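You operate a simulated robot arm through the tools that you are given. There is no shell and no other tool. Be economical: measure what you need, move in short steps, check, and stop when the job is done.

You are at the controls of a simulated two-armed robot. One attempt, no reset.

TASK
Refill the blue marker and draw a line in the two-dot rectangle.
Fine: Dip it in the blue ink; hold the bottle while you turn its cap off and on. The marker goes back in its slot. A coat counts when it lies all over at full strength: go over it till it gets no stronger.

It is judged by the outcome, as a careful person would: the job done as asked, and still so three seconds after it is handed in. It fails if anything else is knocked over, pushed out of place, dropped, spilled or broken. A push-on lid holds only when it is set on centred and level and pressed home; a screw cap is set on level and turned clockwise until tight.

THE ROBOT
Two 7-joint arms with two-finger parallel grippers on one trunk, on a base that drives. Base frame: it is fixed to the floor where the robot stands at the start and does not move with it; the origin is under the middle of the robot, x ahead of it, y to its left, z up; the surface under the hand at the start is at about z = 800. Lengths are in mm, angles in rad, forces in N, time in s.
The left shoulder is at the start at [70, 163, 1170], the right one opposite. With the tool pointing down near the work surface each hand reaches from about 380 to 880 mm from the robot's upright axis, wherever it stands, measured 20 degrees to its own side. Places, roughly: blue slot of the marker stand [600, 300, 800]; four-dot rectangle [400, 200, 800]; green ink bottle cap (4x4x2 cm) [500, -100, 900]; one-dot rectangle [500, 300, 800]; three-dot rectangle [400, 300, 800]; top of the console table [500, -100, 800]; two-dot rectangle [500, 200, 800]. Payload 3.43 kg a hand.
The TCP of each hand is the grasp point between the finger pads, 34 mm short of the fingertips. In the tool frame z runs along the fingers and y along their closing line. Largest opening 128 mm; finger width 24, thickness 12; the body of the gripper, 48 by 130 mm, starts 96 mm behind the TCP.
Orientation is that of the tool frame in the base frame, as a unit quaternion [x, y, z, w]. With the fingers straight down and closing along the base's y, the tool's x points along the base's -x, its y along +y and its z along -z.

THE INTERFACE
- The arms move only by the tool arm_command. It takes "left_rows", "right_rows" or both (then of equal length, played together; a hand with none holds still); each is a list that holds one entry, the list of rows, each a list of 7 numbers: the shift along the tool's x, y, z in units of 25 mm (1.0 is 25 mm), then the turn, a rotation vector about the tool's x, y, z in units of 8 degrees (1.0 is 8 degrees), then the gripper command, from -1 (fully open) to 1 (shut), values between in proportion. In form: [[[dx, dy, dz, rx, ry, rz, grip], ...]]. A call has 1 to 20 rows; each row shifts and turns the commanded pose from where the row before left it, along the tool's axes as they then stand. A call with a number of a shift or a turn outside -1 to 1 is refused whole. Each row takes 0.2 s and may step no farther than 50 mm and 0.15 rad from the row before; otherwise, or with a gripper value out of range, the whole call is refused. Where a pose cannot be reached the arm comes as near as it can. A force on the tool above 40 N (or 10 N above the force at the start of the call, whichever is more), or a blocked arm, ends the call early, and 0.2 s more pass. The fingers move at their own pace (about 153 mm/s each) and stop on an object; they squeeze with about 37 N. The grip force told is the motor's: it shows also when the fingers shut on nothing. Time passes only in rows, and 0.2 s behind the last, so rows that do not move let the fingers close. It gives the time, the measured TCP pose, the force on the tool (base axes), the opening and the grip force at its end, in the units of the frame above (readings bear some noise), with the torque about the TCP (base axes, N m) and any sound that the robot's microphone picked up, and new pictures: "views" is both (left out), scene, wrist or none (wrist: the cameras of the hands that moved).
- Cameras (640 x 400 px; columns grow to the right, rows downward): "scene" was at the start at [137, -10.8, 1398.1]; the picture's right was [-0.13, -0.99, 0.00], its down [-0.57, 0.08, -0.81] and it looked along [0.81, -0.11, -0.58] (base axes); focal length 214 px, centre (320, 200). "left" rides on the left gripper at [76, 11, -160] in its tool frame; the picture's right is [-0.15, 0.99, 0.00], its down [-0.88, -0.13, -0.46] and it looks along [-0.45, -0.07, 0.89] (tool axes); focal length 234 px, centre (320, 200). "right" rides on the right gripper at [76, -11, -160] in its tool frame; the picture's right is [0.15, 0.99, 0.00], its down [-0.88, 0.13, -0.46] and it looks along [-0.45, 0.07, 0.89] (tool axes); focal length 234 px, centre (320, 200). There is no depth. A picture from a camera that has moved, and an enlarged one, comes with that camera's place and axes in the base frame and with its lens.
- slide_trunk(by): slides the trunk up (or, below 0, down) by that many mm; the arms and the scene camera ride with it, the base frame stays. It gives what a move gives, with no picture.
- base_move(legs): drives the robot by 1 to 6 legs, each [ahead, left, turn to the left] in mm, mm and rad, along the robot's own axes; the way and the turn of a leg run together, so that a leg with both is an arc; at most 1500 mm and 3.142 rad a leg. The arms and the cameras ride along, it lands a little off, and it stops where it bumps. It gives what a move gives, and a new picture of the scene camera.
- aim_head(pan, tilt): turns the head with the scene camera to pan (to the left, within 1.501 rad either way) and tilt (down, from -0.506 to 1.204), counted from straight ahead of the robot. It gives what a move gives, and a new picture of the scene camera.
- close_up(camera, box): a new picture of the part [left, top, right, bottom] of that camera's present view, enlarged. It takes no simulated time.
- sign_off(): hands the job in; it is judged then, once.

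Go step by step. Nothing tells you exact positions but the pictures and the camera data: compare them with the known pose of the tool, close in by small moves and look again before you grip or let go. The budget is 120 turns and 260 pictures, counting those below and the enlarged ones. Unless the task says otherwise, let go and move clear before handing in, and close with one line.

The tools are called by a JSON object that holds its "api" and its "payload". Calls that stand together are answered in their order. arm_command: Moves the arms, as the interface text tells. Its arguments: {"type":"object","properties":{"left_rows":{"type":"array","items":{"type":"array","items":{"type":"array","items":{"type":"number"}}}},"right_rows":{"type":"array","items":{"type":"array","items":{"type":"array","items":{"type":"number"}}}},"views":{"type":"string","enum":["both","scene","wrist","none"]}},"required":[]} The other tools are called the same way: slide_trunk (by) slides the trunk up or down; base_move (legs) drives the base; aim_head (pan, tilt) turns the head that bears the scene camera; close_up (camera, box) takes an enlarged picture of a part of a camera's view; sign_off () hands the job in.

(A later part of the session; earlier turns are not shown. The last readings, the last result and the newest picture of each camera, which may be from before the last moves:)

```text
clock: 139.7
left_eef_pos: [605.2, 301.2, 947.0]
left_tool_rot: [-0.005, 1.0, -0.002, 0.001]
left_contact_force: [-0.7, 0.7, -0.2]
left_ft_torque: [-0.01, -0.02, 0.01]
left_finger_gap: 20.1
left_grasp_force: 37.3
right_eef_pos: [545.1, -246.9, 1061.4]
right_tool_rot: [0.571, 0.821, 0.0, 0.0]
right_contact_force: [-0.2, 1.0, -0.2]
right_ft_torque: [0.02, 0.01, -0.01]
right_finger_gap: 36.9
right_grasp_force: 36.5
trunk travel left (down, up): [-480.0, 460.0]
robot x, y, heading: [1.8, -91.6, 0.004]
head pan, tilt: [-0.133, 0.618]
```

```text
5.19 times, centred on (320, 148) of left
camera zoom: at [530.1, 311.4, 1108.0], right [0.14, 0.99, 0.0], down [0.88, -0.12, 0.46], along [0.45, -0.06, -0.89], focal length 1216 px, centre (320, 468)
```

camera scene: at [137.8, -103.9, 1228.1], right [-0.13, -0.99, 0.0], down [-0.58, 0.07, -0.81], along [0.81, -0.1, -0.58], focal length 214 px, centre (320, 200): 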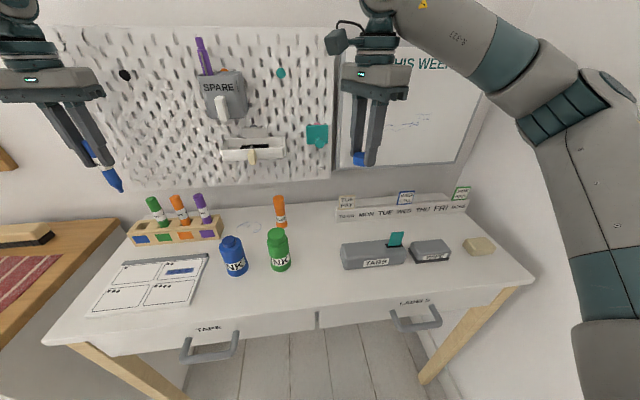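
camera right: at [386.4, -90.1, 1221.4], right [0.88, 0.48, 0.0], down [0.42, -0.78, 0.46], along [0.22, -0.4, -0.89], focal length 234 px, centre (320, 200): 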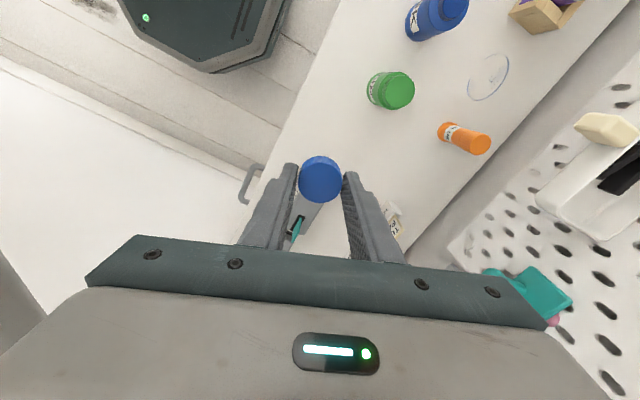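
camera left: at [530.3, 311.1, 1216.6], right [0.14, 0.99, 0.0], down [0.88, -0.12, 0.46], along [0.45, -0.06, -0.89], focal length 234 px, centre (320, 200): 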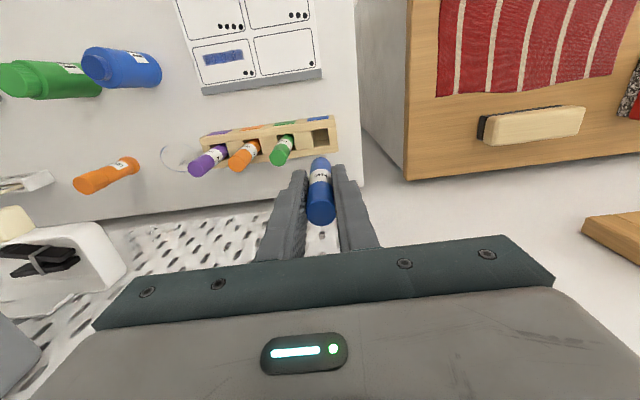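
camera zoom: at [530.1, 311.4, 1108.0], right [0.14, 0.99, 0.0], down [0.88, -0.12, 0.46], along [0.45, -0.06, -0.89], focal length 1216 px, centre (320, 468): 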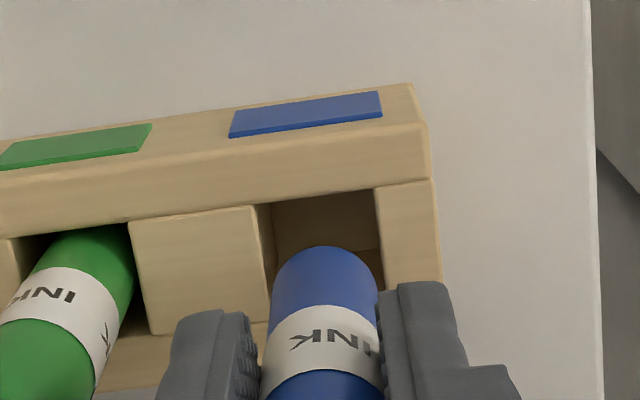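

{"api": "arm_command", "payload": {"left_rows": [[[0, 0.02, 0.3, 0, 0, 0, 1], [0, 0, 0.3, 0, 0, 0, 1], [0, 0, 0.3, 0, 0, 0, 1], [0, 0, 0.2, 0, 0, 0, 1], [0, 0, 0, 0, 0, 0, 1]]], "views": "none"}}

{"api": "close_up", "payload": {"camera": "scene", "box": [90, 185, 190, 247]}}

{"api": "close_up", "payload": {"camera": "left", "box": [260, 110, 380, 187]}}

```text
clock: 140.9
left_eef_pos: [605.2, 302.0, 921.0]
left_tool_rot: [-0.004, 1.0, 0.0, 0.001]
left_contact_force: [-1.9, -0.8, 0.1]
left_ft_torque: [-0.06, 0.13, 0.01]
left_finger_gap: 20.3
left_grasp_force: 37.1
right_eef_pos: [545.4, -247.7, 1061.6]
right_tool_rot: [0.572, 0.82, 0.0, 0.0]
right_contact_force: [-0.9, -0.4, 0.4]
right_ft_torque: [0.02, 0.05, 0.0]
right_finger_gap: 36.8
right_grasp_force: 37.0
trunk travel left (down, up): [-480.0, 460.0]
robot x, y, heading: [-0.5, -96.5, 0.009]
head pan, tilt: [-0.133, 0.618]
```

```text
6.40 times, centred on (140, 216) of scene
camera zoom: at [137.6, -103.8, 1228.1], right [-0.13, -0.99, 0.0], down [-0.58, 0.07, -0.81], along [0.81, -0.1, -0.58], focal length 1373 px, centre (1472, 98)
```

zoom: 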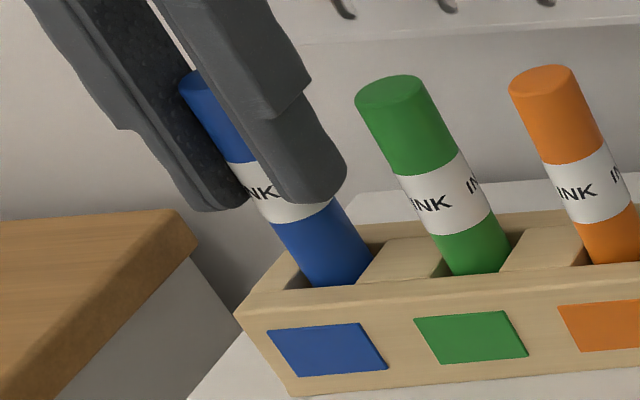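

```text
5.19 times, centred on (320, 148) of left
camera zoom: at [529.3, 312.4, 1081.5], right [0.14, 0.99, 0.0], down [0.88, -0.12, 0.46], along [0.45, -0.06, -0.89], focal length 1216 px, centre (320, 468)
```

zoom: 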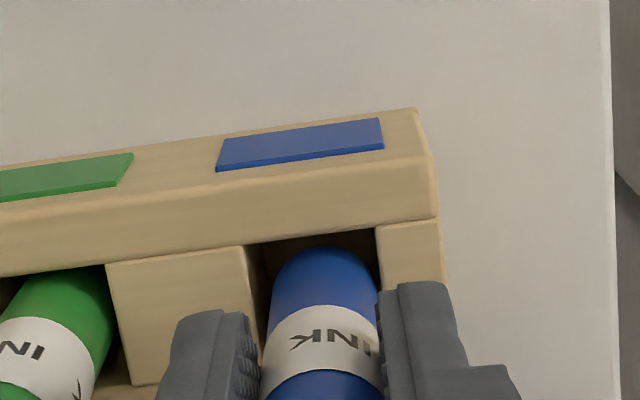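

The marker is in the slot with low forces. I'll lower it to the bottom gently.

{"api": "arm_command", "payload": {"left_rows": [[[0.03, 0, 0.2, 0, 0, 0, 1], [0, 0, 0.1, 0, 0, 0, 1], [0, 0, 0.06, 0, 0, 0, 1], [0, 0, 0, 0, 0, 0, 1]]], "views": "none"}}

```text
clock: 141.9
left_eef_pos: [604.1, 301.9, 910.5]
left_tool_rot: [-0.004, 1.0, -0.001, 0.001]
left_contact_force: [0.0, -0.7, 0.0]
left_ft_torque: [0.02, 0.01, 0.03]
left_finger_gap: 20.2
left_grasp_force: 37.0
right_eef_pos: [545.9, -248.1, 1060.2]
right_tool_rot: [0.571, 0.821, 0.0, 0.0]
right_contact_force: [-0.2, -0.3, -0.2]
right_ft_torque: [-0.03, 0.02, -0.02]
right_finger_gap: 36.7
right_grasp_force: 36.6
trunk travel left (down, up): [-480.0, 460.0]
robot x, y, heading: [2.7, -94.6, 0.004]
head pan, tilt: [-0.133, 0.618]
```

{"api": "arm_command", "payload": {"left_rows": [[[0, 0, 0.05, 0, 0, 0, 1], [0, 0, 0.05, 0, 0, 0, 1], [0, 0, 0, 0, 0, 0, 1]]], "views": "none"}}

```text
clock: 142.7
left_eef_pos: [604.3, 301.2, 909.3]
left_tool_rot: [-0.004, 1.0, -0.001, 0.002]
left_contact_force: [-0.9, 0.6, 7.6]
left_ft_torque: [0.1, 0.06, 0.07]
left_finger_gap: 20.3
left_grasp_force: 37.0
right_eef_pos: [545.0, -247.8, 1062.4]
right_tool_rot: [0.572, 0.821, 0.001, 0.0]
right_contact_force: [-0.1, 0.7, -0.1]
right_ft_torque: [0.0, -0.01, -0.02]
right_finger_gap: 36.9
right_grasp_force: 36.8
trunk travel left (down, up): [-480.0, 460.0]
robot x, y, heading: [-0.7, -94.1, 0.006]
head pan, tilt: [-0.133, 0.618]
```

The marker is seated at the bottom. I'll open to 40 mm and rise straight up.

{"api": "arm_command", "payload": {"left_rows": [[[0, 0, 0, 0, 0, 0, 0.6], [0, 0, 0, 0, 0, 0, 0.375], [0, 0, 0, 0, 0, 0, 0.375], [0, 0, -0.6, 0, 0, 0, 0.375], [0, 0, -1, 0, 0, 0, 0.375], [0, 0, -1, 0, 0, 0, 0.375], [0, 0, -1, 0, 0, 0, 0.375], [0, 0, -1, 0, 0, 0, 0.375], [0, 0, -1, 0, 0, 0, 0.375]]], "views": "wrist"}}

{"api": "close_up", "payload": {"camera": "scene", "box": [90, 175, 230, 265]}}

```text
clock: 144.7
left_eef_pos: [605.0, 301.4, 1047.4]
left_tool_rot: [-0.002, 1.0, -0.001, 0.001]
left_contact_force: [0.1, -0.3, -0.6]
left_ft_torque: [0.0, -0.02, 0.0]
left_finger_gap: 39.8
left_grasp_force: 0.0
right_eef_pos: [545.7, -248.7, 1061.3]
right_tool_rot: [0.572, 0.821, 0.0, 0.0]
right_contact_force: [0.0, -0.3, -0.1]
right_ft_torque: [0.03, -0.01, 0.04]
right_finger_gap: 36.9
right_grasp_force: 36.9
trunk travel left (down, up): [-480.0, 460.0]
robot x, y, heading: [0.1, -93.9, 0.0]
head pan, tilt: [-0.133, 0.618]
camera left: at [529.4, 311.0, 1209.3], right [0.14, 0.99, 0.0], down [0.88, -0.12, 0.46], along [0.45, -0.06, -0.89], focal length 234 px, centre (320, 200)
```

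left: 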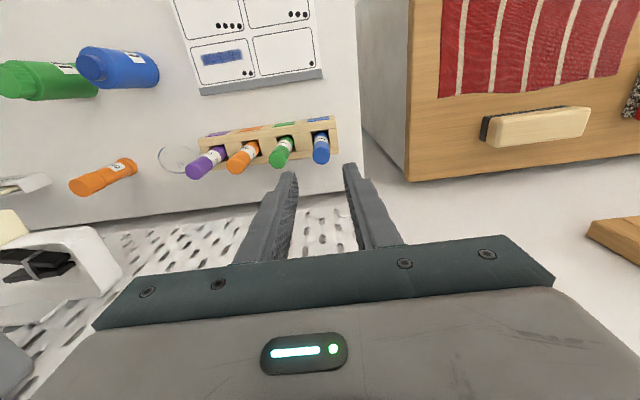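

```text
4.44 times, centred on (160, 220) of scene
camera zoom: at [137.4, -104.2, 1228.1], right [-0.13, -0.99, 0.0], down [-0.58, 0.07, -0.81], along [0.81, -0.1, -0.58], focal length 953 px, centre (1031, 111)
```

zoom: 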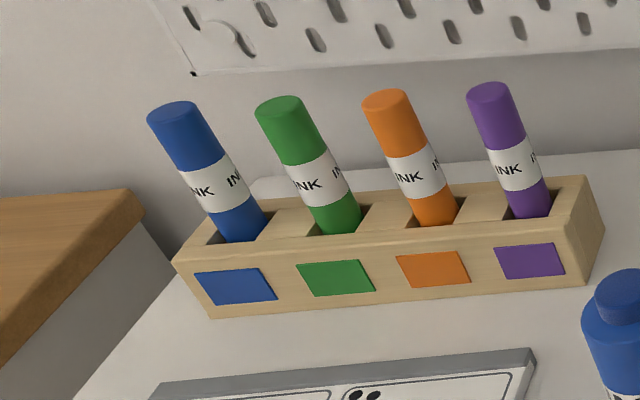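

The blue marker is back in its slot. I'll reposition the left hand, drive the base back to the bottle-holding spot, then reorient the hand.

{"api": "arm_command", "payload": {"left_rows": [[[1, 0, -0.5, 0, 0, 0, 0], [1, 0, -0.5, 0, 0, 0, -0.25], [0, -0.92, 0, 0, 0, 0, -0.25], [0, -0.92, 0, 0, 0, 0, -0.25], [0, -0.92, 0, 0, 0, 0, -0.25], [0, -0.92, 0, 0, 0, 0, -0.25], [0, -0.92, 0, 0, 0, 0, -0.25], [0, -0.92, 0, 0, 0, 0, -0.25], [0, -0.92, 0, 0, 0, 0, -0.25]]], "views": "none"}}

{"api": "base_move", "payload": {"legs": [[-120, 95, 0]]}}

{"api": "arm_command", "payload": {"left_rows": [[[0, 0, 0, 0, 0, -0.9583, -0.25], [0, 0, 0, 0, 0, -0.9583, -0.25], [0, 0, 0, 0, 0, -0.9583, -0.25], [0, 0, 0, 0, 0, -0.9583, -0.25], [0, 0, 0, 0, 0, -0.9583, -0.25], [0, 0, 0, 0, 0, -0.9583, -0.25], [0, 0, 0, 0, 0, -0.9583, -0.25], [0, 0, 0, 0, 0, -0.9583, -0.25], [0, 0, 0, 0, 0, -0.9583, -0.25], [0, 0, 0, 0, 0, -0.9583, -0.25], [0, 0, 0, 0, 0, -0.9583, -0.25], [0, 0, 0, 0, 0, -0.9583, -0.25], [0, 0, 0, 0, 0, -0.9583, -0.25], [0, 0, 0, 0, 0, -0.9583, -0.25], [0, 0, 0, 0, 0, -0.9583, -0.25]]], "views": "none"}}

```text
clock: 146.7
left_eef_pos: [556.1, 139.9, 1073.8]
left_tool_rot: [-0.004, 1.0, -0.001, 0.001]
left_contact_force: [0.5, 0.5, -0.1]
left_ft_torque: [0.02, -0.04, -0.01]
left_finger_gap: 79.9
left_grasp_force: 0.1
right_eef_pos: [546.3, -248.8, 1061.7]
right_tool_rot: [0.571, 0.821, -0.001, 0.0]
right_contact_force: [0.2, -0.2, 0.0]
right_ft_torque: [-0.01, 0.03, -0.01]
right_finger_gap: 36.8
right_grasp_force: 36.2
trunk travel left (down, up): [-480.0, 460.0]
robot x, y, heading: [2.5, -91.9, 0.005]
head pan, tilt: [-0.133, 0.618]
```

```text
clock: 148.1
left_eef_pos: [437.2, 232.4, 1074.6]
left_tool_rot: [-0.002, 1.0, -0.001, 0.001]
left_contact_force: [-0.7, 0.4, 0.4]
left_ft_torque: [-0.05, -0.01, 0.03]
left_finger_gap: 80.2
left_grasp_force: 0.0
right_eef_pos: [426.2, -155.4, 1062.4]
right_tool_rot: [0.573, 0.82, 0.0, 0.0]
right_contact_force: [-0.6, 0.7, -0.6]
right_ft_torque: [-0.01, -0.02, -0.01]
right_finger_gap: 36.9
right_grasp_force: 37.2
trunk travel left (down, up): [-480.0, 460.0]
robot x, y, heading: [-119.1, -4.3, 0.004]
head pan, tilt: [-0.133, 0.618]
camera scene: at [18.2, -11.1, 1228.1], right [-0.13, -0.99, 0.0], down [-0.57, 0.08, -0.81], along [0.81, -0.11, -0.58], focal length 214 px, centre (320, 200)
```

scene: 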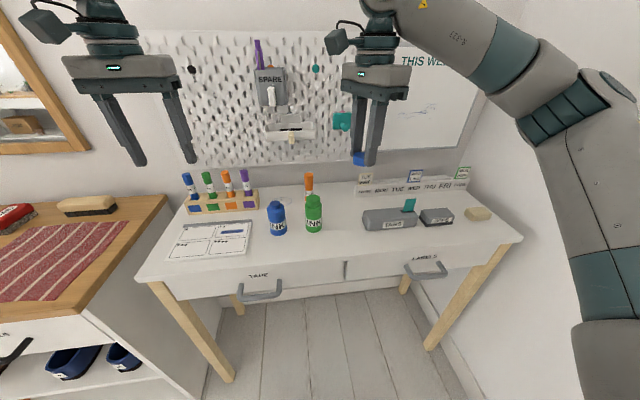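

```text
clock: 151.3
left_eef_pos: [437.1, 233.1, 1073.0]
left_tool_rot: [0.846, -0.533, 0.001, 0.001]
left_contact_force: [-0.2, -0.3, -0.9]
left_ft_torque: [0.03, -0.01, 0.0]
left_finger_gap: 80.1
left_grasp_force: 0.0
right_eef_pos: [426.2, -157.2, 1060.1]
right_tool_rot: [0.573, 0.819, 0.0, -0.001]
right_contact_force: [0.2, -0.3, -0.7]
right_ft_torque: [-0.02, 0.01, -0.02]
right_finger_gap: 36.8
right_grasp_force: 36.8
trunk travel left (down, up): [-480.0, 460.0]
robot x, y, heading: [-118.5, 1.8, 0.009]
head pan, tilt: [-0.133, 0.618]
```

{"api": "arm_command", "payload": {"left_rows": [[[0, 0, 0, 0, 0.9028, 0, -0.25], [0, 0, 0, 0, 0.9028, 0, -0.25], [0, 0, 0, 0, 0.9028, 0, -0.25], [0, 0, 0, 0, 0.9028, 0, -0.25], [0, 0, 0, 0, 0.9028, 0, -0.25], [0, 0, 0, 0, 0.9028, 0, -0.25], [0, 0, 0, 0, 0.9028, 0, -0.25], [0, 0, 0, 0, 0.9028, 0, -0.25], [0, 0, 0, 0, 0.9028, 0, -0.25]]], "views": "none"}}

{"api": "arm_command", "payload": {"left_rows": [[[-0.573, 0.178, 0.8, 0, 0, 0, -0.25], [-0.573, 0.178, 0.8, 0, 0, 0, -0.25], [-0.573, 0.178, 0.8, 0, 0, 0, -0.25], [-0.573, 0.178, 0.8, 0, 0, 0, -0.25], [-0.573, 0.178, 0.8, 0, 0, 0, -0.25], [-0.573, 0.178, 0.8, 0, 0, 0, -0.25], [-0.573, 0.178, 0.8, 0, 0, 0, -0.25], [-0.573, 0.178, 0.8, 0, 0, 0, -0.25], [-0.573, 0.178, 0.8, 0, 0, 0, -0.25]]], "views": "both"}}

```text
clock: 153.3
left_eef_pos: [436.8, 235.4, 1073.6]
left_tool_rot: [0.712, -0.45, 0.456, 0.288]
left_contact_force: [0.0, 0.0, 0.2]
left_ft_torque: [0.02, 0.02, -0.01]
left_finger_gap: 80.0
left_grasp_force: 0.1
right_eef_pos: [427.0, -155.7, 1061.1]
right_tool_rot: [0.573, 0.82, 0.0, 0.0]
right_contact_force: [0.2, 0.0, -0.6]
right_ft_torque: [-0.06, 0.02, -0.01]
right_finger_gap: 36.9
right_grasp_force: 37.8
trunk travel left (down, up): [-480.0, 460.0]
robot x, y, heading: [-118.6, 2.2, 0.003]
head pan, tilt: [-0.133, 0.618]
```

```text
clock: 155.3
left_eef_pos: [448.4, 114.9, 879.7]
left_tool_rot: [0.713, -0.451, 0.455, 0.287]
left_contact_force: [0.1, 0.2, -0.4]
left_ft_torque: [-0.01, 0.0, 0.0]
left_finger_gap: 80.0
left_grasp_force: 0.1
right_eef_pos: [426.9, -155.2, 1060.6]
right_tool_rot: [0.573, 0.82, 0.0, 0.0]
right_contact_force: [0.1, 0.0, -0.3]
right_ft_torque: [0.02, 0.04, -0.02]
right_finger_gap: 36.8
right_grasp_force: 37.0
trunk travel left (down, up): [-480.0, 460.0]
robot x, y, heading: [-122.4, -0.2, -0.0]
head pan, tilt: [-0.133, 0.618]
camera scene: at [19.4, -11.5, 1228.0], right [-0.13, -0.99, 0.0], down [-0.58, 0.08, -0.81], along [0.81, -0.11, -0.58], focal length 214 px, centre (320, 200)
camera left: at [390.7, 212.4, 1017.2], right [-0.92, -0.37, -0.13], down [-0.22, 0.76, -0.61], along [0.33, -0.53, -0.78], focal length 234 px, centre (320, 200)
```

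scene: 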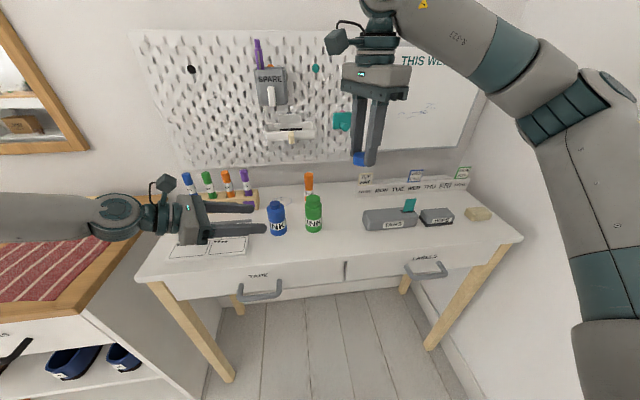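
left: 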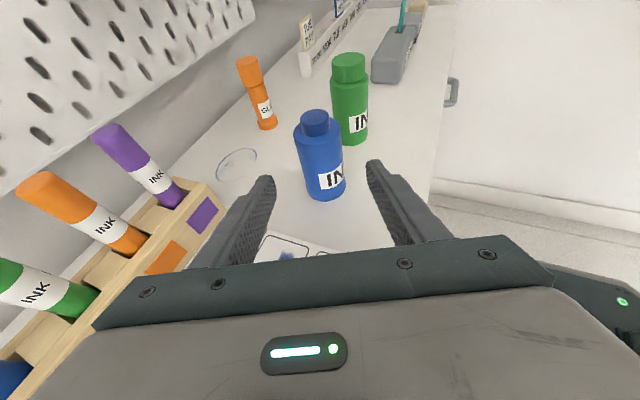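

The alignment matches the first grasp. I'll advance and close in stages.

{"api": "arm_command", "payload": {"left_rows": [[[0, 0, 0.85, 0, 0, 0, -0.25], [0, 0, 0.85, 0, 0, 0, -0.25], [0, 0, 0.85, 0, 0, 0, -0.25], [-0.04, 0, 0.85, 0, 0, 0, -0.25], [0, 0, 0, 0, 0, 0, -0.25]]], "views": "wrist"}}

```text
clock: 156.5
left_eef_pos: [481.4, 48.7, 841.9]
left_tool_rot: [0.713, -0.451, 0.455, 0.287]
left_contact_force: [-0.2, 0.0, -0.7]
left_ft_torque: [0.0, 0.04, 0.02]
left_finger_gap: 80.2
left_grasp_force: 0.0
right_eef_pos: [425.9, -154.6, 1061.5]
right_tool_rot: [0.573, 0.82, 0.0, 0.0]
right_contact_force: [-0.5, 0.1, -0.6]
right_ft_torque: [0.0, -0.02, -0.01]
right_finger_gap: 36.9
right_grasp_force: 36.9
trunk travel left (down, up): [-480.0, 460.0]
robot x, y, heading: [-121.0, 2.0, 0.003]
head pan, tilt: [-0.133, 0.618]
camera left: at [423.5, 145.4, 979.6], right [-0.92, -0.37, -0.13], down [-0.22, 0.76, -0.61], along [0.33, -0.53, -0.78], focal length 234 px, centre (320, 200)
```

left: 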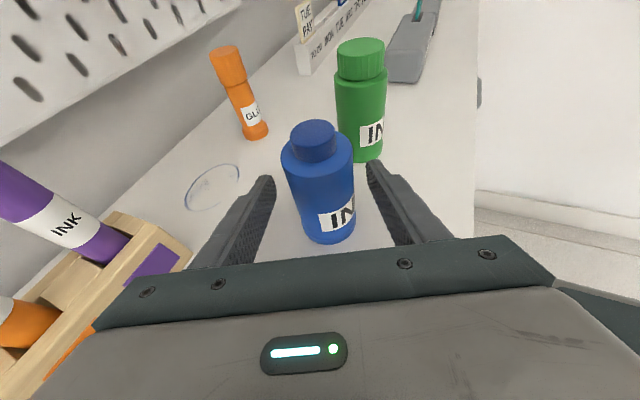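

{"api": "arm_command", "payload": {"left_rows": [[[0, 0, 0.08, 0, 0, 0, -0.1], [0, 0, 0, 0, 0, 0, 0.06], [0, 0, 0, 0, 0, 0, 0.15], [0, 0, 0, 0, 0, 0, 0.22], [0, 0, 0, 0, 0, 0, 0.35], [0, 0, 0, 0, 0, 0, 1], [0, 0, 0, 0, 0, 0, 1]]], "views": "wrist"}}

{"api": "close_up", "payload": {"camera": "right", "box": [270, 140, 370, 204]}}

```text
clock: 158.1
left_eef_pos: [482.6, 45.8, 841.8]
left_tool_rot: [0.713, -0.451, 0.454, 0.287]
left_contact_force: [-0.2, -0.1, -0.4]
left_ft_torque: [0.0, -0.01, 0.02]
left_finger_gap: 46.2
left_grasp_force: 37.2
right_eef_pos: [425.2, -156.6, 1060.5]
right_tool_rot: [0.573, 0.819, 0.0, 0.0]
right_contact_force: [0.2, -0.2, 0.4]
right_ft_torque: [-0.01, 0.01, 0.01]
right_finger_gap: 36.8
right_grasp_force: 37.0
trunk travel left (down, up): [-480.0, 460.0]
robot x, y, heading: [-118.6, -4.2, 0.008]
head pan, tilt: [-0.133, 0.618]
camera left: at [424.4, 143.1, 979.4], right [-0.92, -0.37, -0.13], down [-0.22, 0.76, -0.61], along [0.33, -0.53, -0.78], focal length 234 px, centre (320, 200)
```

left: 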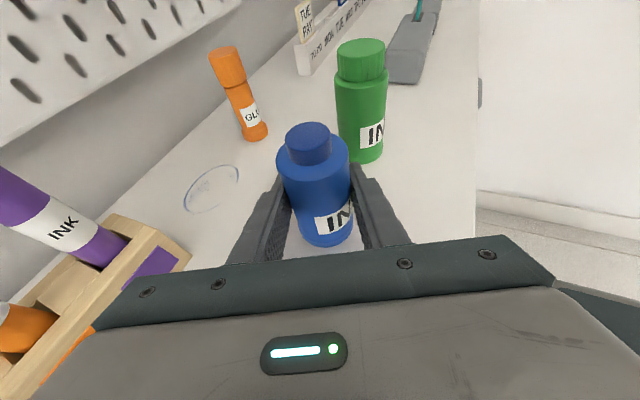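

```text
6.25 times, centred on (320, 172) of right
camera zoom: at [389.6, -89.3, 1221.0], right [0.88, 0.48, 0.0], down [0.43, -0.78, 0.46], along [0.22, -0.4, -0.89], focal length 1464 px, centre (320, 375)
```

zoom: 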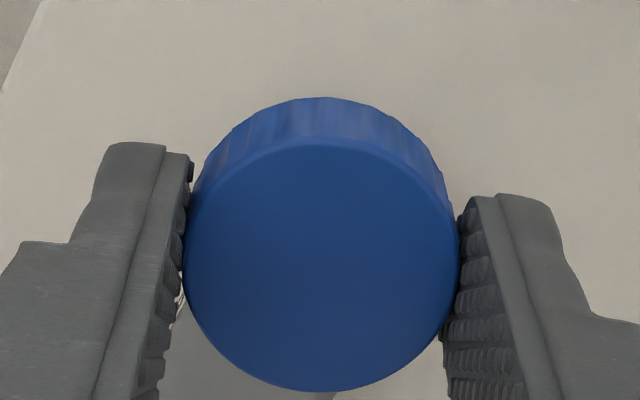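

The bottle is held again. I'll measure the neck position precisely before bringing the cap back.

{"api": "close_up", "payload": {"camera": "left", "box": [220, 90, 400, 202]}}

{"api": "close_up", "payload": {"camera": "scene", "box": [220, 180, 340, 260]}}

```text
3.56 times, centred on (310, 146) of left
camera zoom: at [424.4, 143.1, 979.4], right [-0.92, -0.37, -0.13], down [-0.22, 0.76, -0.61], along [0.33, -0.53, -0.78], focal length 833 px, centre (356, 392)
```

zoom: 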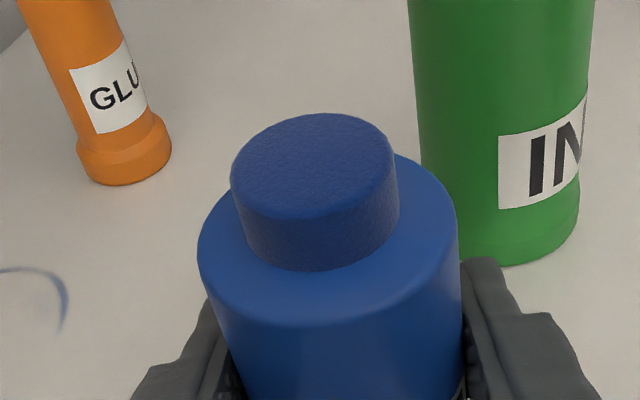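

```text
5.00 times, centred on (280, 220) of scene
camera zoom: at [18.7, -11.4, 1228.1], right [-0.13, -0.99, 0.0], down [-0.58, 0.08, -0.81], along [0.81, -0.11, -0.58], focal length 1072 px, centre (520, 100)
```

zoom: 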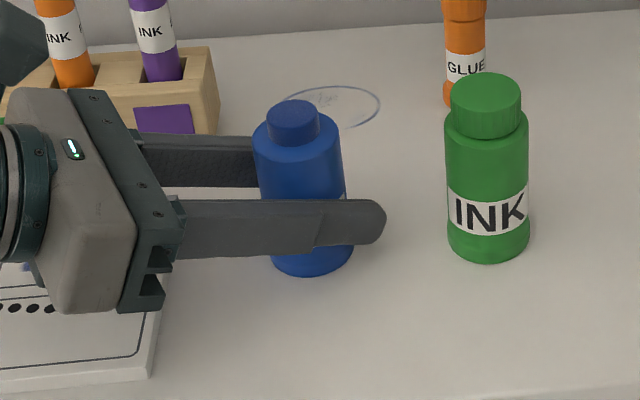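

The neck sits where it was relative to the left hand, at about (482.5, 45). I'll bring the cap back over it.

{"api": "arm_command", "payload": {"right_rows": [[[0.8465, 0.61, 0, 0, 0, 0, 1], [0.8465, 0.61, 0, 0, 0, 0, 1], [0.8465, 0.61, 0, 0, 0, 0, 1], [0.8465, 0.61, 0, 0, 0, 0, 1], [0.8465, 0.61, 0, 0, 0, 0, 1], [0.8465, 0.61, 0, 0, 0, 0, 1], [0.8465, 0.61, 0, 0, 0, 0, 1], [0.8465, 0.61, 0, 0, 0, 0, 1], [0, 0, 1, 0, 0, 0, 1], [0, 0, 1, 0, 0, 0, 1], [0, 0, 1, 0, 0, 0, 1], [0, 0, 0.8, 0, 0, 0, 1]]], "views": "both"}}

{"api": "close_up", "payload": {"camera": "left", "box": [220, 50, 400, 162]}}

{"api": "close_up", "payload": {"camera": "scene", "box": [230, 150, 330, 216]}}

```text
clock: 160.7
left_eef_pos: [482.8, 45.7, 842.6]
left_tool_rot: [0.712, -0.451, 0.455, 0.288]
left_contact_force: [-0.9, 0.4, 0.1]
left_ft_torque: [-0.01, -0.07, -0.02]
left_finger_gap: 46.1
left_grasp_force: 36.9
right_eef_pos: [481.4, 44.8, 965.7]
right_tool_rot: [0.573, 0.82, -0.001, 0.0]
right_contact_force: [0.0, 0.3, 0.6]
right_ft_torque: [0.0, 0.02, 0.03]
right_finger_gap: 36.6
right_grasp_force: 37.0
trunk travel left (down, up): [-480.0, 460.0]
robot x, y, heading: [-120.2, 1.3, 0.002]
head pan, tilt: [-0.133, 0.618]
camera scene: at [18.8, -11.5, 1228.1], right [-0.13, -0.99, 0.0], down [-0.58, 0.08, -0.81], along [0.81, -0.11, -0.58], focal length 214 px, centre (320, 200)
camera right: at [445.2, 111.2, 1124.9], right [0.88, 0.48, 0.0], down [0.43, -0.78, 0.46], along [0.22, -0.4, -0.89], focal length 234 px, centre (320, 200)
```

scene: 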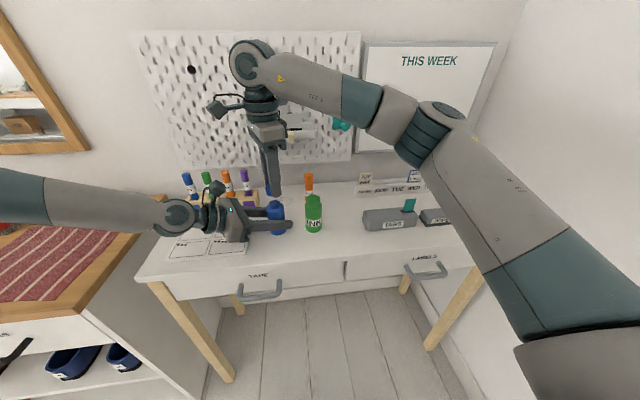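
right: 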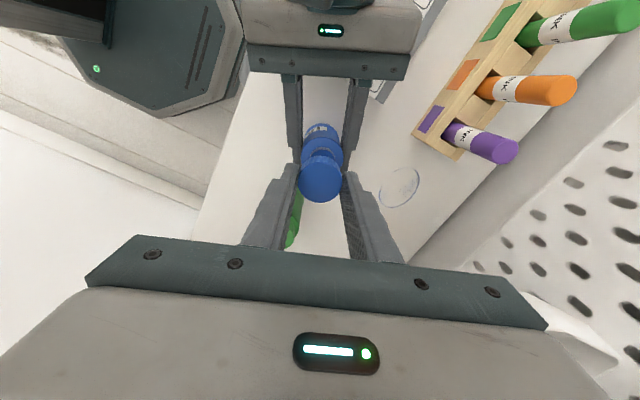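

```text
3.56 times, centred on (310, 106) of left
camera zoom: at [424.5, 143.1, 979.4], right [-0.92, -0.37, -0.13], down [-0.22, 0.76, -0.61], along [0.33, -0.53, -0.78], focal length 833 px, centre (356, 534)
```

zoom: 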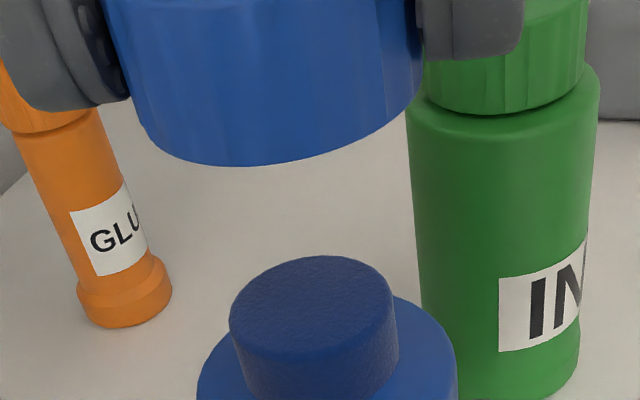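

```text
6.06 times, centred on (280, 183) of scene
camera zoom: at [18.8, -11.5, 1228.1], right [-0.13, -0.99, 0.0], down [-0.58, 0.08, -0.81], along [0.81, -0.11, -0.58], focal length 1300 px, centre (562, 303)
```

zoom: 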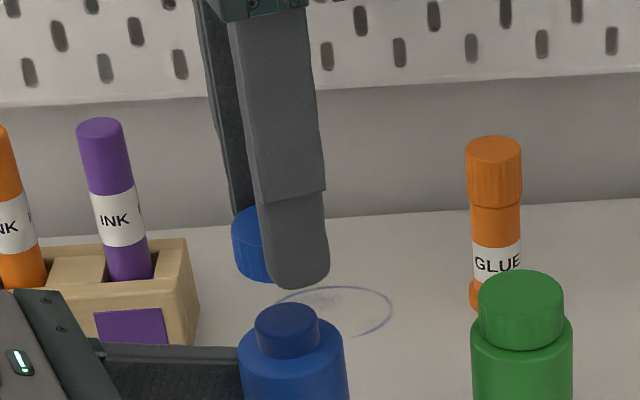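

The cap is level and near-centred. I'll shift it about 1 mm and lower it to just above the neck, then compare.

{"api": "arm_command", "payload": {"right_rows": [[[0.025, 0.04, 0.5, 0, 0, 0, 1], [0, 0, 0.36, 0, 0, 0, 1], [0, 0, 0, 0, 0, 0, 1]]], "views": "none"}}

{"api": "close_up", "payload": {"camera": "left", "box": [220, 60, 400, 172]}}

{"api": "close_up", "payload": {"camera": "scene", "box": [240, 170, 310, 216]}}

{"api": "close_up", "payload": {"camera": "right", "box": [260, 110, 380, 210]}}

```text
clock: 161.5
left_eef_pos: [481.8, 46.5, 842.5]
left_tool_rot: [0.713, -0.45, 0.455, 0.287]
left_contact_force: [-0.9, 0.2, 2.4]
left_ft_torque: [0.07, -0.06, 0.01]
left_finger_gap: 46.2
left_grasp_force: 37.0
right_eef_pos: [480.8, 45.8, 942.8]
right_tool_rot: [0.573, 0.82, 0.0, 0.0]
right_contact_force: [0.5, 0.5, -0.6]
right_ft_torque: [-0.02, 0.03, -0.02]
right_finger_gap: 36.9
right_grasp_force: 37.2
trunk travel left (down, up): [-480.0, 460.0]
robot x, y, heading: [-119.2, -0.7, 0.006]
head pan, tilt: [-0.133, 0.618]
```

```text
3.56 times, centred on (310, 116) of left
camera zoom: at [424.3, 143.2, 979.4], right [-0.92, -0.37, -0.13], down [-0.22, 0.76, -0.61], along [0.33, -0.53, -0.78], focal length 833 px, centre (356, 499)
```

zoom: 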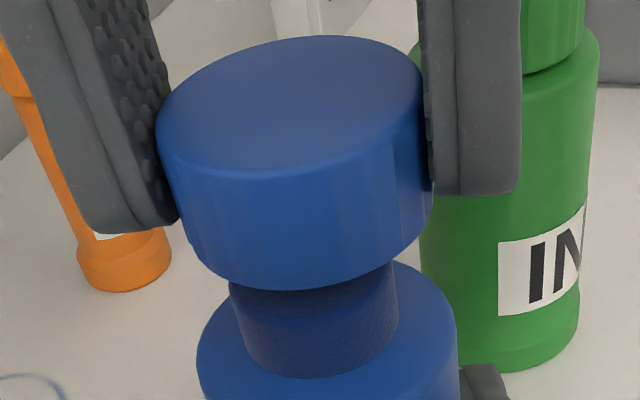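

```text
8.70 times, centred on (275, 193) of scene
camera zoom: at [18.6, -11.3, 1228.1], right [-0.13, -0.99, 0.0], down [-0.58, 0.08, -0.81], along [0.81, -0.11, -0.58], focal length 1865 px, centre (711, 261)
```

zoom: 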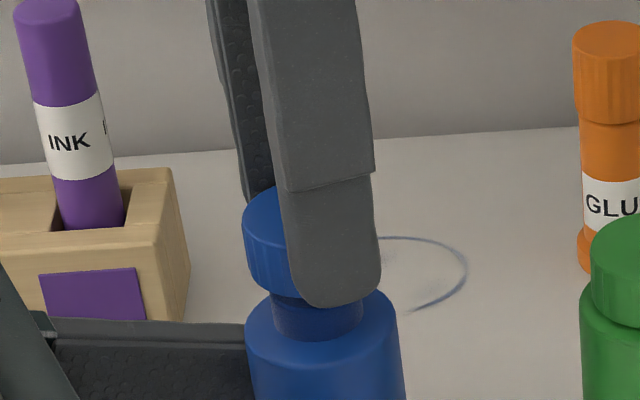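

```text
4.00 times, centred on (320, 160) of right
camera zoom: at [444.7, 112.8, 1102.6], right [0.88, 0.48, 0.0], down [0.43, -0.78, 0.46], along [0.22, -0.4, -0.89], focal length 937 px, centre (320, 360)
```

zoom: 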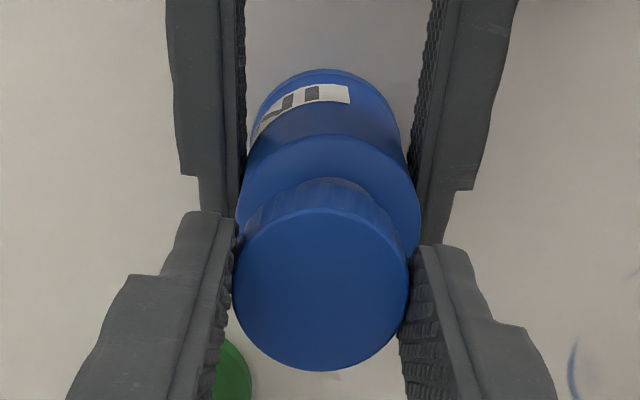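

The right-hand view shows the bottle axis about 2 mm toward +x. I'll correct that and lower the cap over the neck.

{"api": "arm_command", "payload": {"right_rows": [[[0.008, 0.071, 0.1, 0, 0, 0, 1], [0, 0, 0.2, 0, 0, 0, 1], [0, 0, 0.2, 0, 0, 0, 1], [0, 0, 0.1, 0, 0, 0, 1], [0, 0, 0, 0, 0, 0, 1]]], "views": "none"}}

{"api": "close_up", "payload": {"camera": "left", "box": [220, 60, 400, 172]}}

{"api": "close_up", "payload": {"camera": "right", "box": [260, 110, 380, 210]}}

```text
clock: 162.7
left_eef_pos: [482.8, 46.6, 842.9]
left_tool_rot: [0.713, -0.451, 0.455, 0.287]
left_contact_force: [0.2, 0.4, 1.8]
left_ft_torque: [0.07, -0.01, 0.0]
left_finger_gap: 46.1
left_grasp_force: 36.7
right_eef_pos: [484.5, 46.1, 927.9]
right_tool_rot: [0.573, 0.819, 0.0, 0.0]
right_contact_force: [0.2, 0.1, 0.4]
right_ft_torque: [0.01, -0.02, 0.02]
right_finger_gap: 36.6
right_grasp_force: 37.0
trunk travel left (down, up): [-480.0, 460.0]
robot x, y, heading: [-118.6, -2.0, 0.002]
head pan, tilt: [-0.133, 0.618]
```

```text
3.56 times, centred on (310, 116) of left
camera zoom: at [424.4, 143.2, 979.4], right [-0.92, -0.37, -0.13], down [-0.22, 0.76, -0.61], along [0.33, -0.53, -0.78], focal length 833 px, centre (356, 499)
```

zoom: 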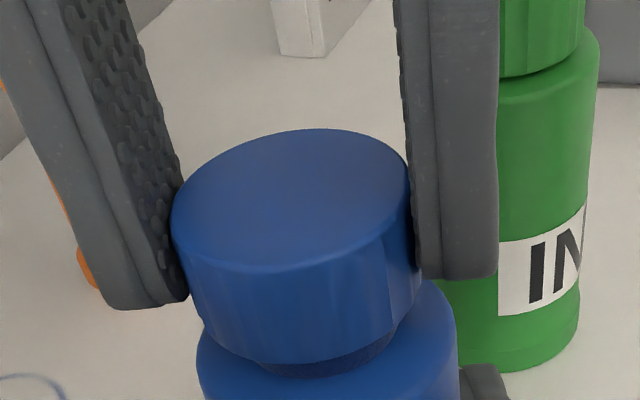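

```text
4.00 times, centred on (320, 160) of right
camera zoom: at [447.5, 113.0, 1088.1], right [0.88, 0.48, 0.0], down [0.43, -0.78, 0.46], along [0.22, -0.4, -0.89], focal length 937 px, centre (320, 360)
```

zoom: 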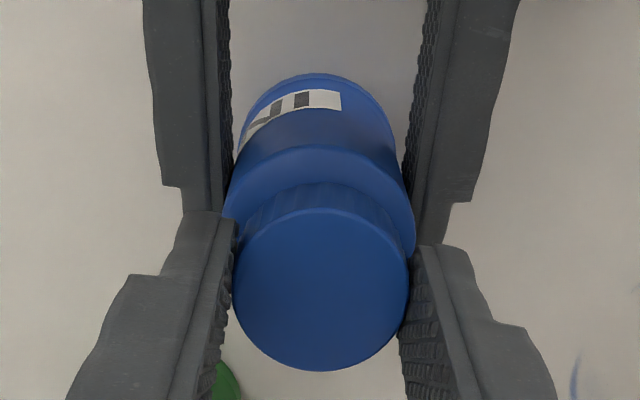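

Now centred, with no side force. I'll lower gently to contact.

{"api": "arm_command", "payload": {"right_rows": [[[0, 0, 0.1, 0, 0, 0, 1], [0, 0, 0.06, 0, 0, 0, 1], [0, 0, 0.06, 0, 0, 0, 1], [0, 0, 0.04, 0, 0, 0, 1], [0, 0, 0, 0, 0, 0, 1]]], "views": "none"}}

{"api": "close_up", "payload": {"camera": "left", "box": [220, 60, 400, 172]}}

```text
clock: 163.9
left_eef_pos: [482.8, 47.2, 842.0]
left_tool_rot: [0.712, -0.451, 0.455, 0.287]
left_contact_force: [13.8, -4.1, -4.5]
left_ft_torque: [0.18, 0.11, 0.04]
left_finger_gap: 46.2
left_grasp_force: 37.0
right_eef_pos: [483.9, 46.4, 924.6]
right_tool_rot: [0.572, 0.82, 0.0, -0.001]
right_contact_force: [-10.7, 4.2, 11.8]
right_ft_torque: [0.05, 0.52, 0.02]
right_finger_gap: 36.6
right_grasp_force: 36.6
trunk travel left (down, up): [-480.0, 460.0]
robot x, y, heading: [-120.4, -3.7, -0.002]
head pan, tilt: [-0.133, 0.618]
```

```text
3.56 times, centred on (310, 116) of left
camera zoom: at [424.7, 143.3, 979.5], right [-0.92, -0.37, -0.13], down [-0.22, 0.76, -0.61], along [0.33, -0.53, -0.78], focal length 833 px, centre (356, 499)
```

zoom: 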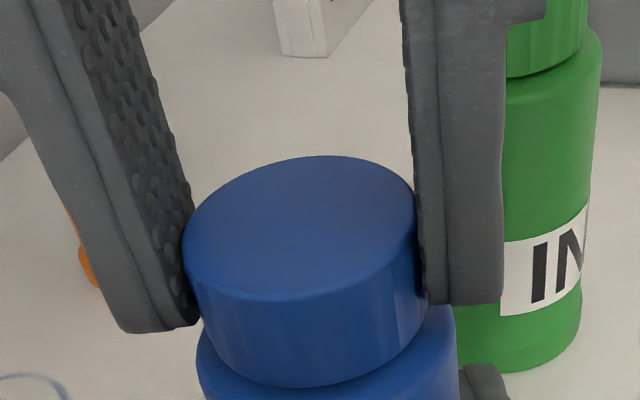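

There's contact with some side force. I'll relieve it laterally and check whether the cap settles.

{"api": "arm_command", "payload": {"right_rows": [[[0.045, -0.05, 0, 0, 0, 0, 1], [0, 0, 0, 0, 0, 0, 1]]], "views": "none"}}

```text
clock: 164.5
left_eef_pos: [481.8, 46.2, 842.3]
left_tool_rot: [0.712, -0.45, 0.456, 0.287]
left_contact_force: [6.2, -1.0, -1.9]
left_ft_torque: [0.0, -0.36, 0.08]
left_finger_gap: 46.2
left_grasp_force: 37.3
right_eef_pos: [482.9, 46.6, 923.6]
right_tool_rot: [0.573, 0.82, 0.0, 0.0]
right_contact_force: [-2.8, 1.6, 13.2]
right_ft_torque: [0.15, 0.17, 0.02]
right_finger_gap: 36.7
right_grasp_force: 37.3
trunk travel left (down, up): [-480.0, 460.0]
robot x, y, heading: [-120.6, 1.5, 0.004]
head pan, tilt: [-0.133, 0.618]
```

Side force is gone and the cap is resting on the thread. I'll turn it counter-clockwise first to find the thread start and wind up wrist travel.

{"api": "arm_command", "payload": {"right_rows": [[[0, 0, -0.02, 0, 0, -1, 1], [0, 0, 0, 0, 0, -1, 1], [0, 0, 0, 0, 0, -1, 1], [0, 0, 0, 0, 0, -1, 1], [0, 0, 0, 0, 0, -1, 1], [0, 0, 0, 0, 0, -1, 1], [0, 0, 0, 0, 0, -1, 1], [0, 0, 0, 0, 0, -1, 1], [0, 0, 0, 0, 0, -1, 1], [0, 0, 0, 0, 0, -1, 1], [0, 0, 0, 0, 0, -1, 1], [0, 0, 0, 0, 0, -1, 1], [0, 0, 0, 0, 0, -1, 1], [0, 0, 0, 0, 0, -1, 1], [0, 0, 0, 0, 0, -1, 1]]], "views": "none"}}

{"api": "close_up", "payload": {"camera": "left", "box": [220, 60, 400, 172]}}

```text
clock: 167.7
left_eef_pos: [482.4, 45.7, 843.5]
left_tool_rot: [0.712, -0.451, 0.455, 0.287]
left_contact_force: [0.2, -2.2, -0.6]
left_ft_torque: [0.17, -0.23, 0.87]
left_finger_gap: 46.3
left_grasp_force: 36.8
right_eef_pos: [482.9, 46.9, 923.6]
right_tool_rot: [-0.425, 0.905, 0.0, 0.0]
right_contact_force: [0.5, 1.3, 3.3]
right_ft_torque: [-0.07, 0.11, -0.91]
right_finger_gap: 37.2
right_grasp_force: 37.0
trunk travel left (down, up): [-480.0, 460.0]
robot x, y, heading: [-115.7, -0.7, 0.004]
head pan, tilt: [-0.133, 0.618]
```

```text
3.56 times, centred on (310, 116) of left
camera zoom: at [424.3, 143.0, 979.4], right [-0.92, -0.37, -0.13], down [-0.22, 0.76, -0.61], along [0.33, -0.53, -0.78], focal length 833 px, centre (356, 499)
```

zoom: 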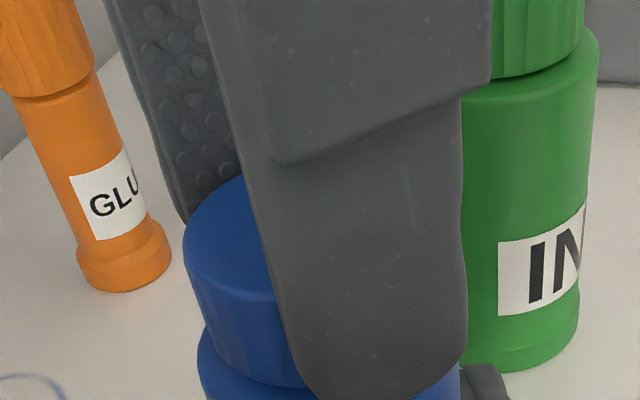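

Now I'll press lightly and turn clockwise.

{"api": "arm_command", "payload": {"right_rows": [[[0, 0, 0.03, 0, 0, 1, 1], [0, 0, 0.02, 0, 0, 1, 1], [0, 0, 0.006, 0, 0, 1, 1], [0, 0, 0.006, 0, 0, 1, 1], [0, 0, 0.006, 0, 0, 1, 1], [0, 0, 0.006, 0, 0, 1, 1], [0, 0, 0.006, 0, 0, 1, 1], [0, 0, 0.006, 0, 0, 1, 1], [0, 0, 0.006, 0, 0, 1, 1], [0, 0, 0.006, 0, 0, 1, 1]]], "views": "none"}}

{"api": "arm_command", "payload": {"right_rows": [[[0, 0, 0.006, 0, 0, 1, 1], [0, 0, 0.006, 0, 0, 1, 1], [0, 0, 0.006, 0, 0, 1, 1], [0, 0, 0.006, 0, 0, 1, 1], [0, 0, 0.006, 0, 0, 1, 1], [0, 0, 0.006, 0, 0, 1, 1], [0, 0, 0.006, 0, 0, 1, 1]]], "views": "none"}}

{"api": "close_up", "payload": {"camera": "left", "box": [220, 60, 400, 172]}}

```text
clock: 169.9
left_eef_pos: [482.0, 47.3, 842.4]
left_tool_rot: [0.712, -0.451, 0.455, 0.287]
left_contact_force: [-1.5, 8.8, -6.3]
left_ft_torque: [-0.18, -0.54, -0.04]
left_finger_gap: 46.1
left_grasp_force: 36.9
right_eef_pos: [482.0, 46.9, 922.8]
right_tool_rot: [0.26, 0.966, -0.001, 0.002]
right_contact_force: [7.2, -8.7, 21.2]
right_ft_torque: [-0.41, -0.26, 0.0]
right_finger_gap: 36.7
right_grasp_force: 36.8
trunk travel left (down, up): [-480.0, 460.0]
robot x, y, heading: [-120.3, -1.7, 0.006]
head pan, tilt: [-0.133, 0.618]
```

```text
clock: 171.5
left_eef_pos: [481.9, 46.3, 842.7]
left_tool_rot: [0.712, -0.452, 0.454, 0.288]
left_contact_force: [-6.5, 13.4, -8.9]
left_ft_torque: [-0.06, -0.48, -0.03]
left_finger_gap: 45.9
left_grasp_force: 37.3
right_eef_pos: [480.8, 46.7, 922.0]
right_tool_rot: [0.683, 0.73, 0.001, 0.0]
right_contact_force: [10.5, -12.8, 25.2]
right_ft_torque: [-0.69, -0.41, -0.05]
right_finger_gap: 37.0
right_grasp_force: 37.1
trunk travel left (down, up): [-480.0, 460.0]
robot x, y, heading: [-117.4, 1.1, 0.002]
head pan, tilt: [-0.133, 0.618]
```

```text
3.56 times, centred on (310, 116) of left
camera zoom: at [423.5, 143.2, 979.6], right [-0.92, -0.37, -0.13], down [-0.22, 0.77, -0.61], along [0.33, -0.53, -0.78], focal length 833 px, centre (356, 499)
```

zoom: 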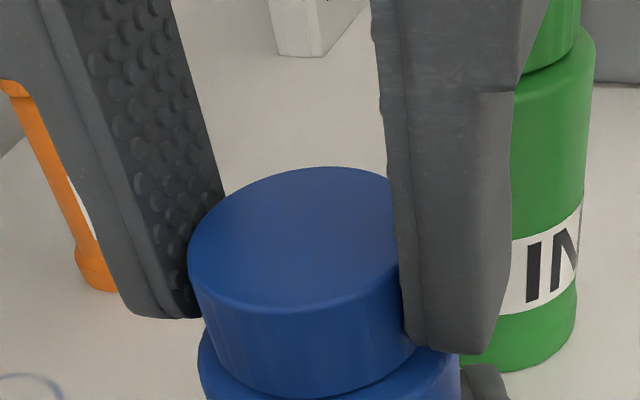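

The cap has sunk about 1.5–2 mm, so the thread is biting. I'll release it, wind back and take another clockwise turn to tighten.

{"api": "arm_command", "payload": {"right_rows": [[[-0.05, 0.035, -0.02, 0, 0, 0, 1], [0, 0, 0, 0, 0, 0, 0], [0, 0, 0, 0, 0, -1, 0], [0, 0, 0, 0, 0, -1, 0], [0, 0, 0, 0, 0, -1, 0], [0, 0, 0, 0, 0, -1, 0], [0, 0, 0, 0, 0, -1, 0], [0, 0, 0, 0, 0, -1, 0], [0, 0, 0, 0, 0, -1, 0], [0, 0, 0, 0, 0, -1, 0], [0, 0, 0, 0, 0, -1, 0], [0, 0, 0, 0, 0, -1, 0], [0, 0, 0, 0, 0, -1, 0], [0, 0, 0, 0, 0, -1, 0], [0, 0, 0, 0, 0, -1, 0], [0, 0, 0, 0, 0, -1, 0], [0, 0, 0, 0, 0, -1, 0], [0, 0, 0, 0, 0, -1, 0], [0, 0, 0, 0, 0, -1, 0], [0, 0, 0, 0, 0, 0, 0]]], "views": "wrist"}}

{"api": "close_up", "payload": {"camera": "left", "box": [220, 60, 400, 172]}}

```text
clock: 175.7
left_eef_pos: [481.8, 46.3, 843.3]
left_tool_rot: [0.713, -0.451, 0.455, 0.287]
left_contact_force: [1.3, -0.1, 8.0]
left_ft_torque: [0.16, -0.15, -0.04]
left_finger_gap: 46.3
left_grasp_force: 37.1
right_eef_pos: [483.3, 46.3, 922.4]
right_tool_rot: [-0.425, 0.905, -0.001, 0.0]
right_contact_force: [-0.2, -1.0, 0.1]
right_ft_torque: [0.01, -0.03, -0.03]
right_finger_gap: 64.1
right_grasp_force: 0.0
trunk travel left (down, up): [-480.0, 460.0]
robot x, y, heading: [-121.4, -0.6, 0.001]
head pan, tilt: [-0.133, 0.618]
camera right: at [443.4, -20.0, 1081.4], right [-0.85, 0.52, 0.0], down [0.46, 0.76, 0.46], along [0.24, 0.39, -0.89], focal length 234 px, centre (320, 200)
```

right: 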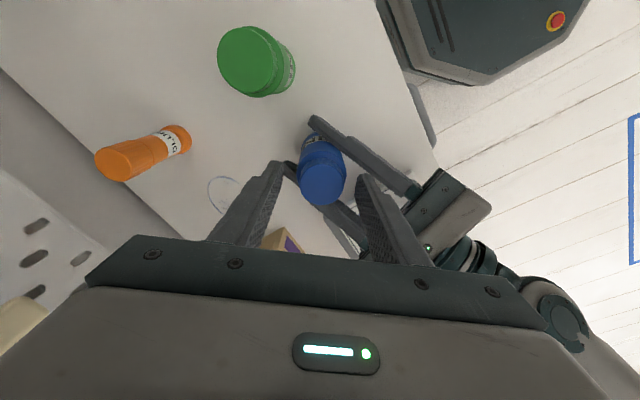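

```text
3.56 times, centred on (310, 116) of left
camera zoom: at [424.1, 143.0, 979.8], right [-0.92, -0.37, -0.13], down [-0.22, 0.76, -0.61], along [0.33, -0.53, -0.78], focal length 833 px, centre (356, 499)
```

zoom: 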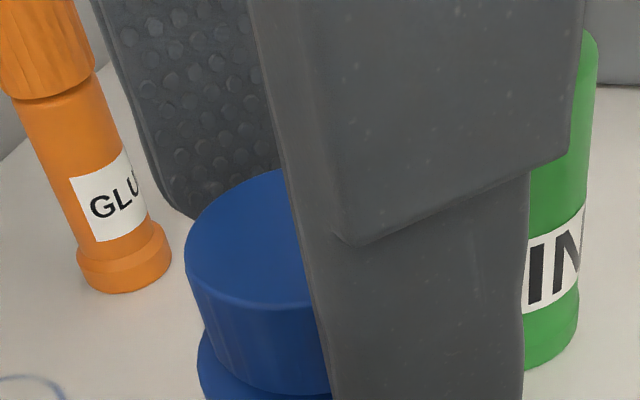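

{"api": "arm_command", "payload": {"right_rows": [[[0, 0, 0.06, 0, 0, 0, 0.3], [0, 0, 0, 0, 0, 0, 1], [0, 0, 0, 0, 0, 0, 1], [0, 0, 0.004, 0, 0, 1, 1], [0, 0, 0.004, 0, 0, 1, 1], [0, 0, 0.004, 0, 0, 1, 1], [0, 0, 0.004, 0, 0, 1, 1], [0, 0, 0.004, 0, 0, 1, 1], [0, 0, 0.004, 0, 0, 1, 1], [0, 0, 0.004, 0, 0, 1, 1], [0, 0, 0.004, 0, 0, 1, 1]]], "views": "none"}}

{"api": "arm_command", "payload": {"right_rows": [[[0, 0, 0.004, 0, 0, 1, 1], [0, 0, 0.004, 0, 0, 1, 1], [0, 0, 0.004, 0, 0, 1, 1], [0, 0, 0.004, 0, 0, 1, 1], [0, 0, 0.004, 0, 0, 1, 1], [0, 0, 0.004, 0, 0, 1, 1], [0, 0, 0.004, 0, 0, 1, 1], [0, 0, 0.004, 0, 0, 1, 1], [0, 0, 0.004, 0, 0, 1, 1]]], "views": "none"}}

{"api": "close_up", "payload": {"camera": "left", "box": [220, 60, 400, 172]}}

```text
clock: 178.1
left_eef_pos: [483.8, 46.7, 842.5]
left_tool_rot: [0.713, -0.45, 0.455, 0.286]
left_contact_force: [18.4, -10.8, 3.0]
left_ft_torque: [0.45, 0.54, 0.06]
left_finger_gap: 46.2
left_grasp_force: 37.0
right_eef_pos: [482.9, 46.9, 919.7]
right_tool_rot: [0.121, 0.993, 0.001, -0.001]
right_contact_force: [-19.4, 12.8, 2.3]
right_ft_torque: [0.58, 0.79, 0.0]
right_finger_gap: 36.8
right_grasp_force: 37.0
trunk travel left (down, up): [-480.0, 460.0]
robot x, y, heading: [-118.1, -5.5, 0.004]
head pan, tilt: [-0.133, 0.618]
```

```text
clock: 180.1
left_eef_pos: [482.7, 47.0, 840.9]
left_tool_rot: [0.713, -0.45, 0.455, 0.287]
left_contact_force: [10.2, 0.0, -0.5]
left_ft_torque: [0.06, -0.12, -0.53]
left_finger_gap: 46.5
left_grasp_force: 36.9
right_eef_pos: [483.2, 46.5, 919.4]
right_tool_rot: [0.681, 0.732, 0.0, 0.0]
right_contact_force: [-8.2, 0.5, 2.3]
right_ft_torque: [0.02, 0.75, 0.59]
right_finger_gap: 37.2
right_grasp_force: 37.3
trunk travel left (down, up): [-480.0, 460.0]
robot x, y, heading: [-119.7, -4.0, 0.003]
head pan, tilt: [-0.133, 0.618]
```

```text
3.56 times, centred on (310, 116) of left
camera zoom: at [424.5, 143.4, 978.9], right [-0.92, -0.37, -0.13], down [-0.22, 0.76, -0.61], along [0.33, -0.53, -0.78], focal length 833 px, centre (356, 499)
```

zoom: 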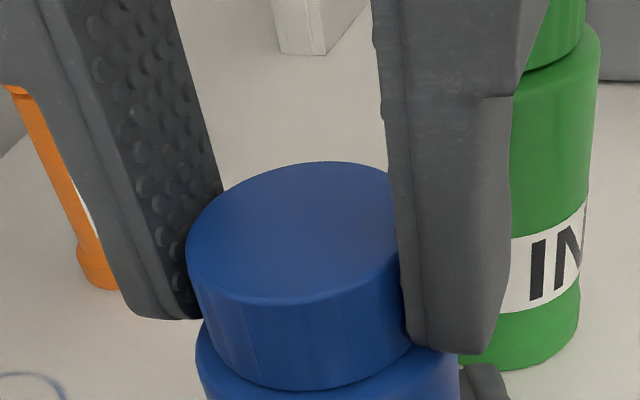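

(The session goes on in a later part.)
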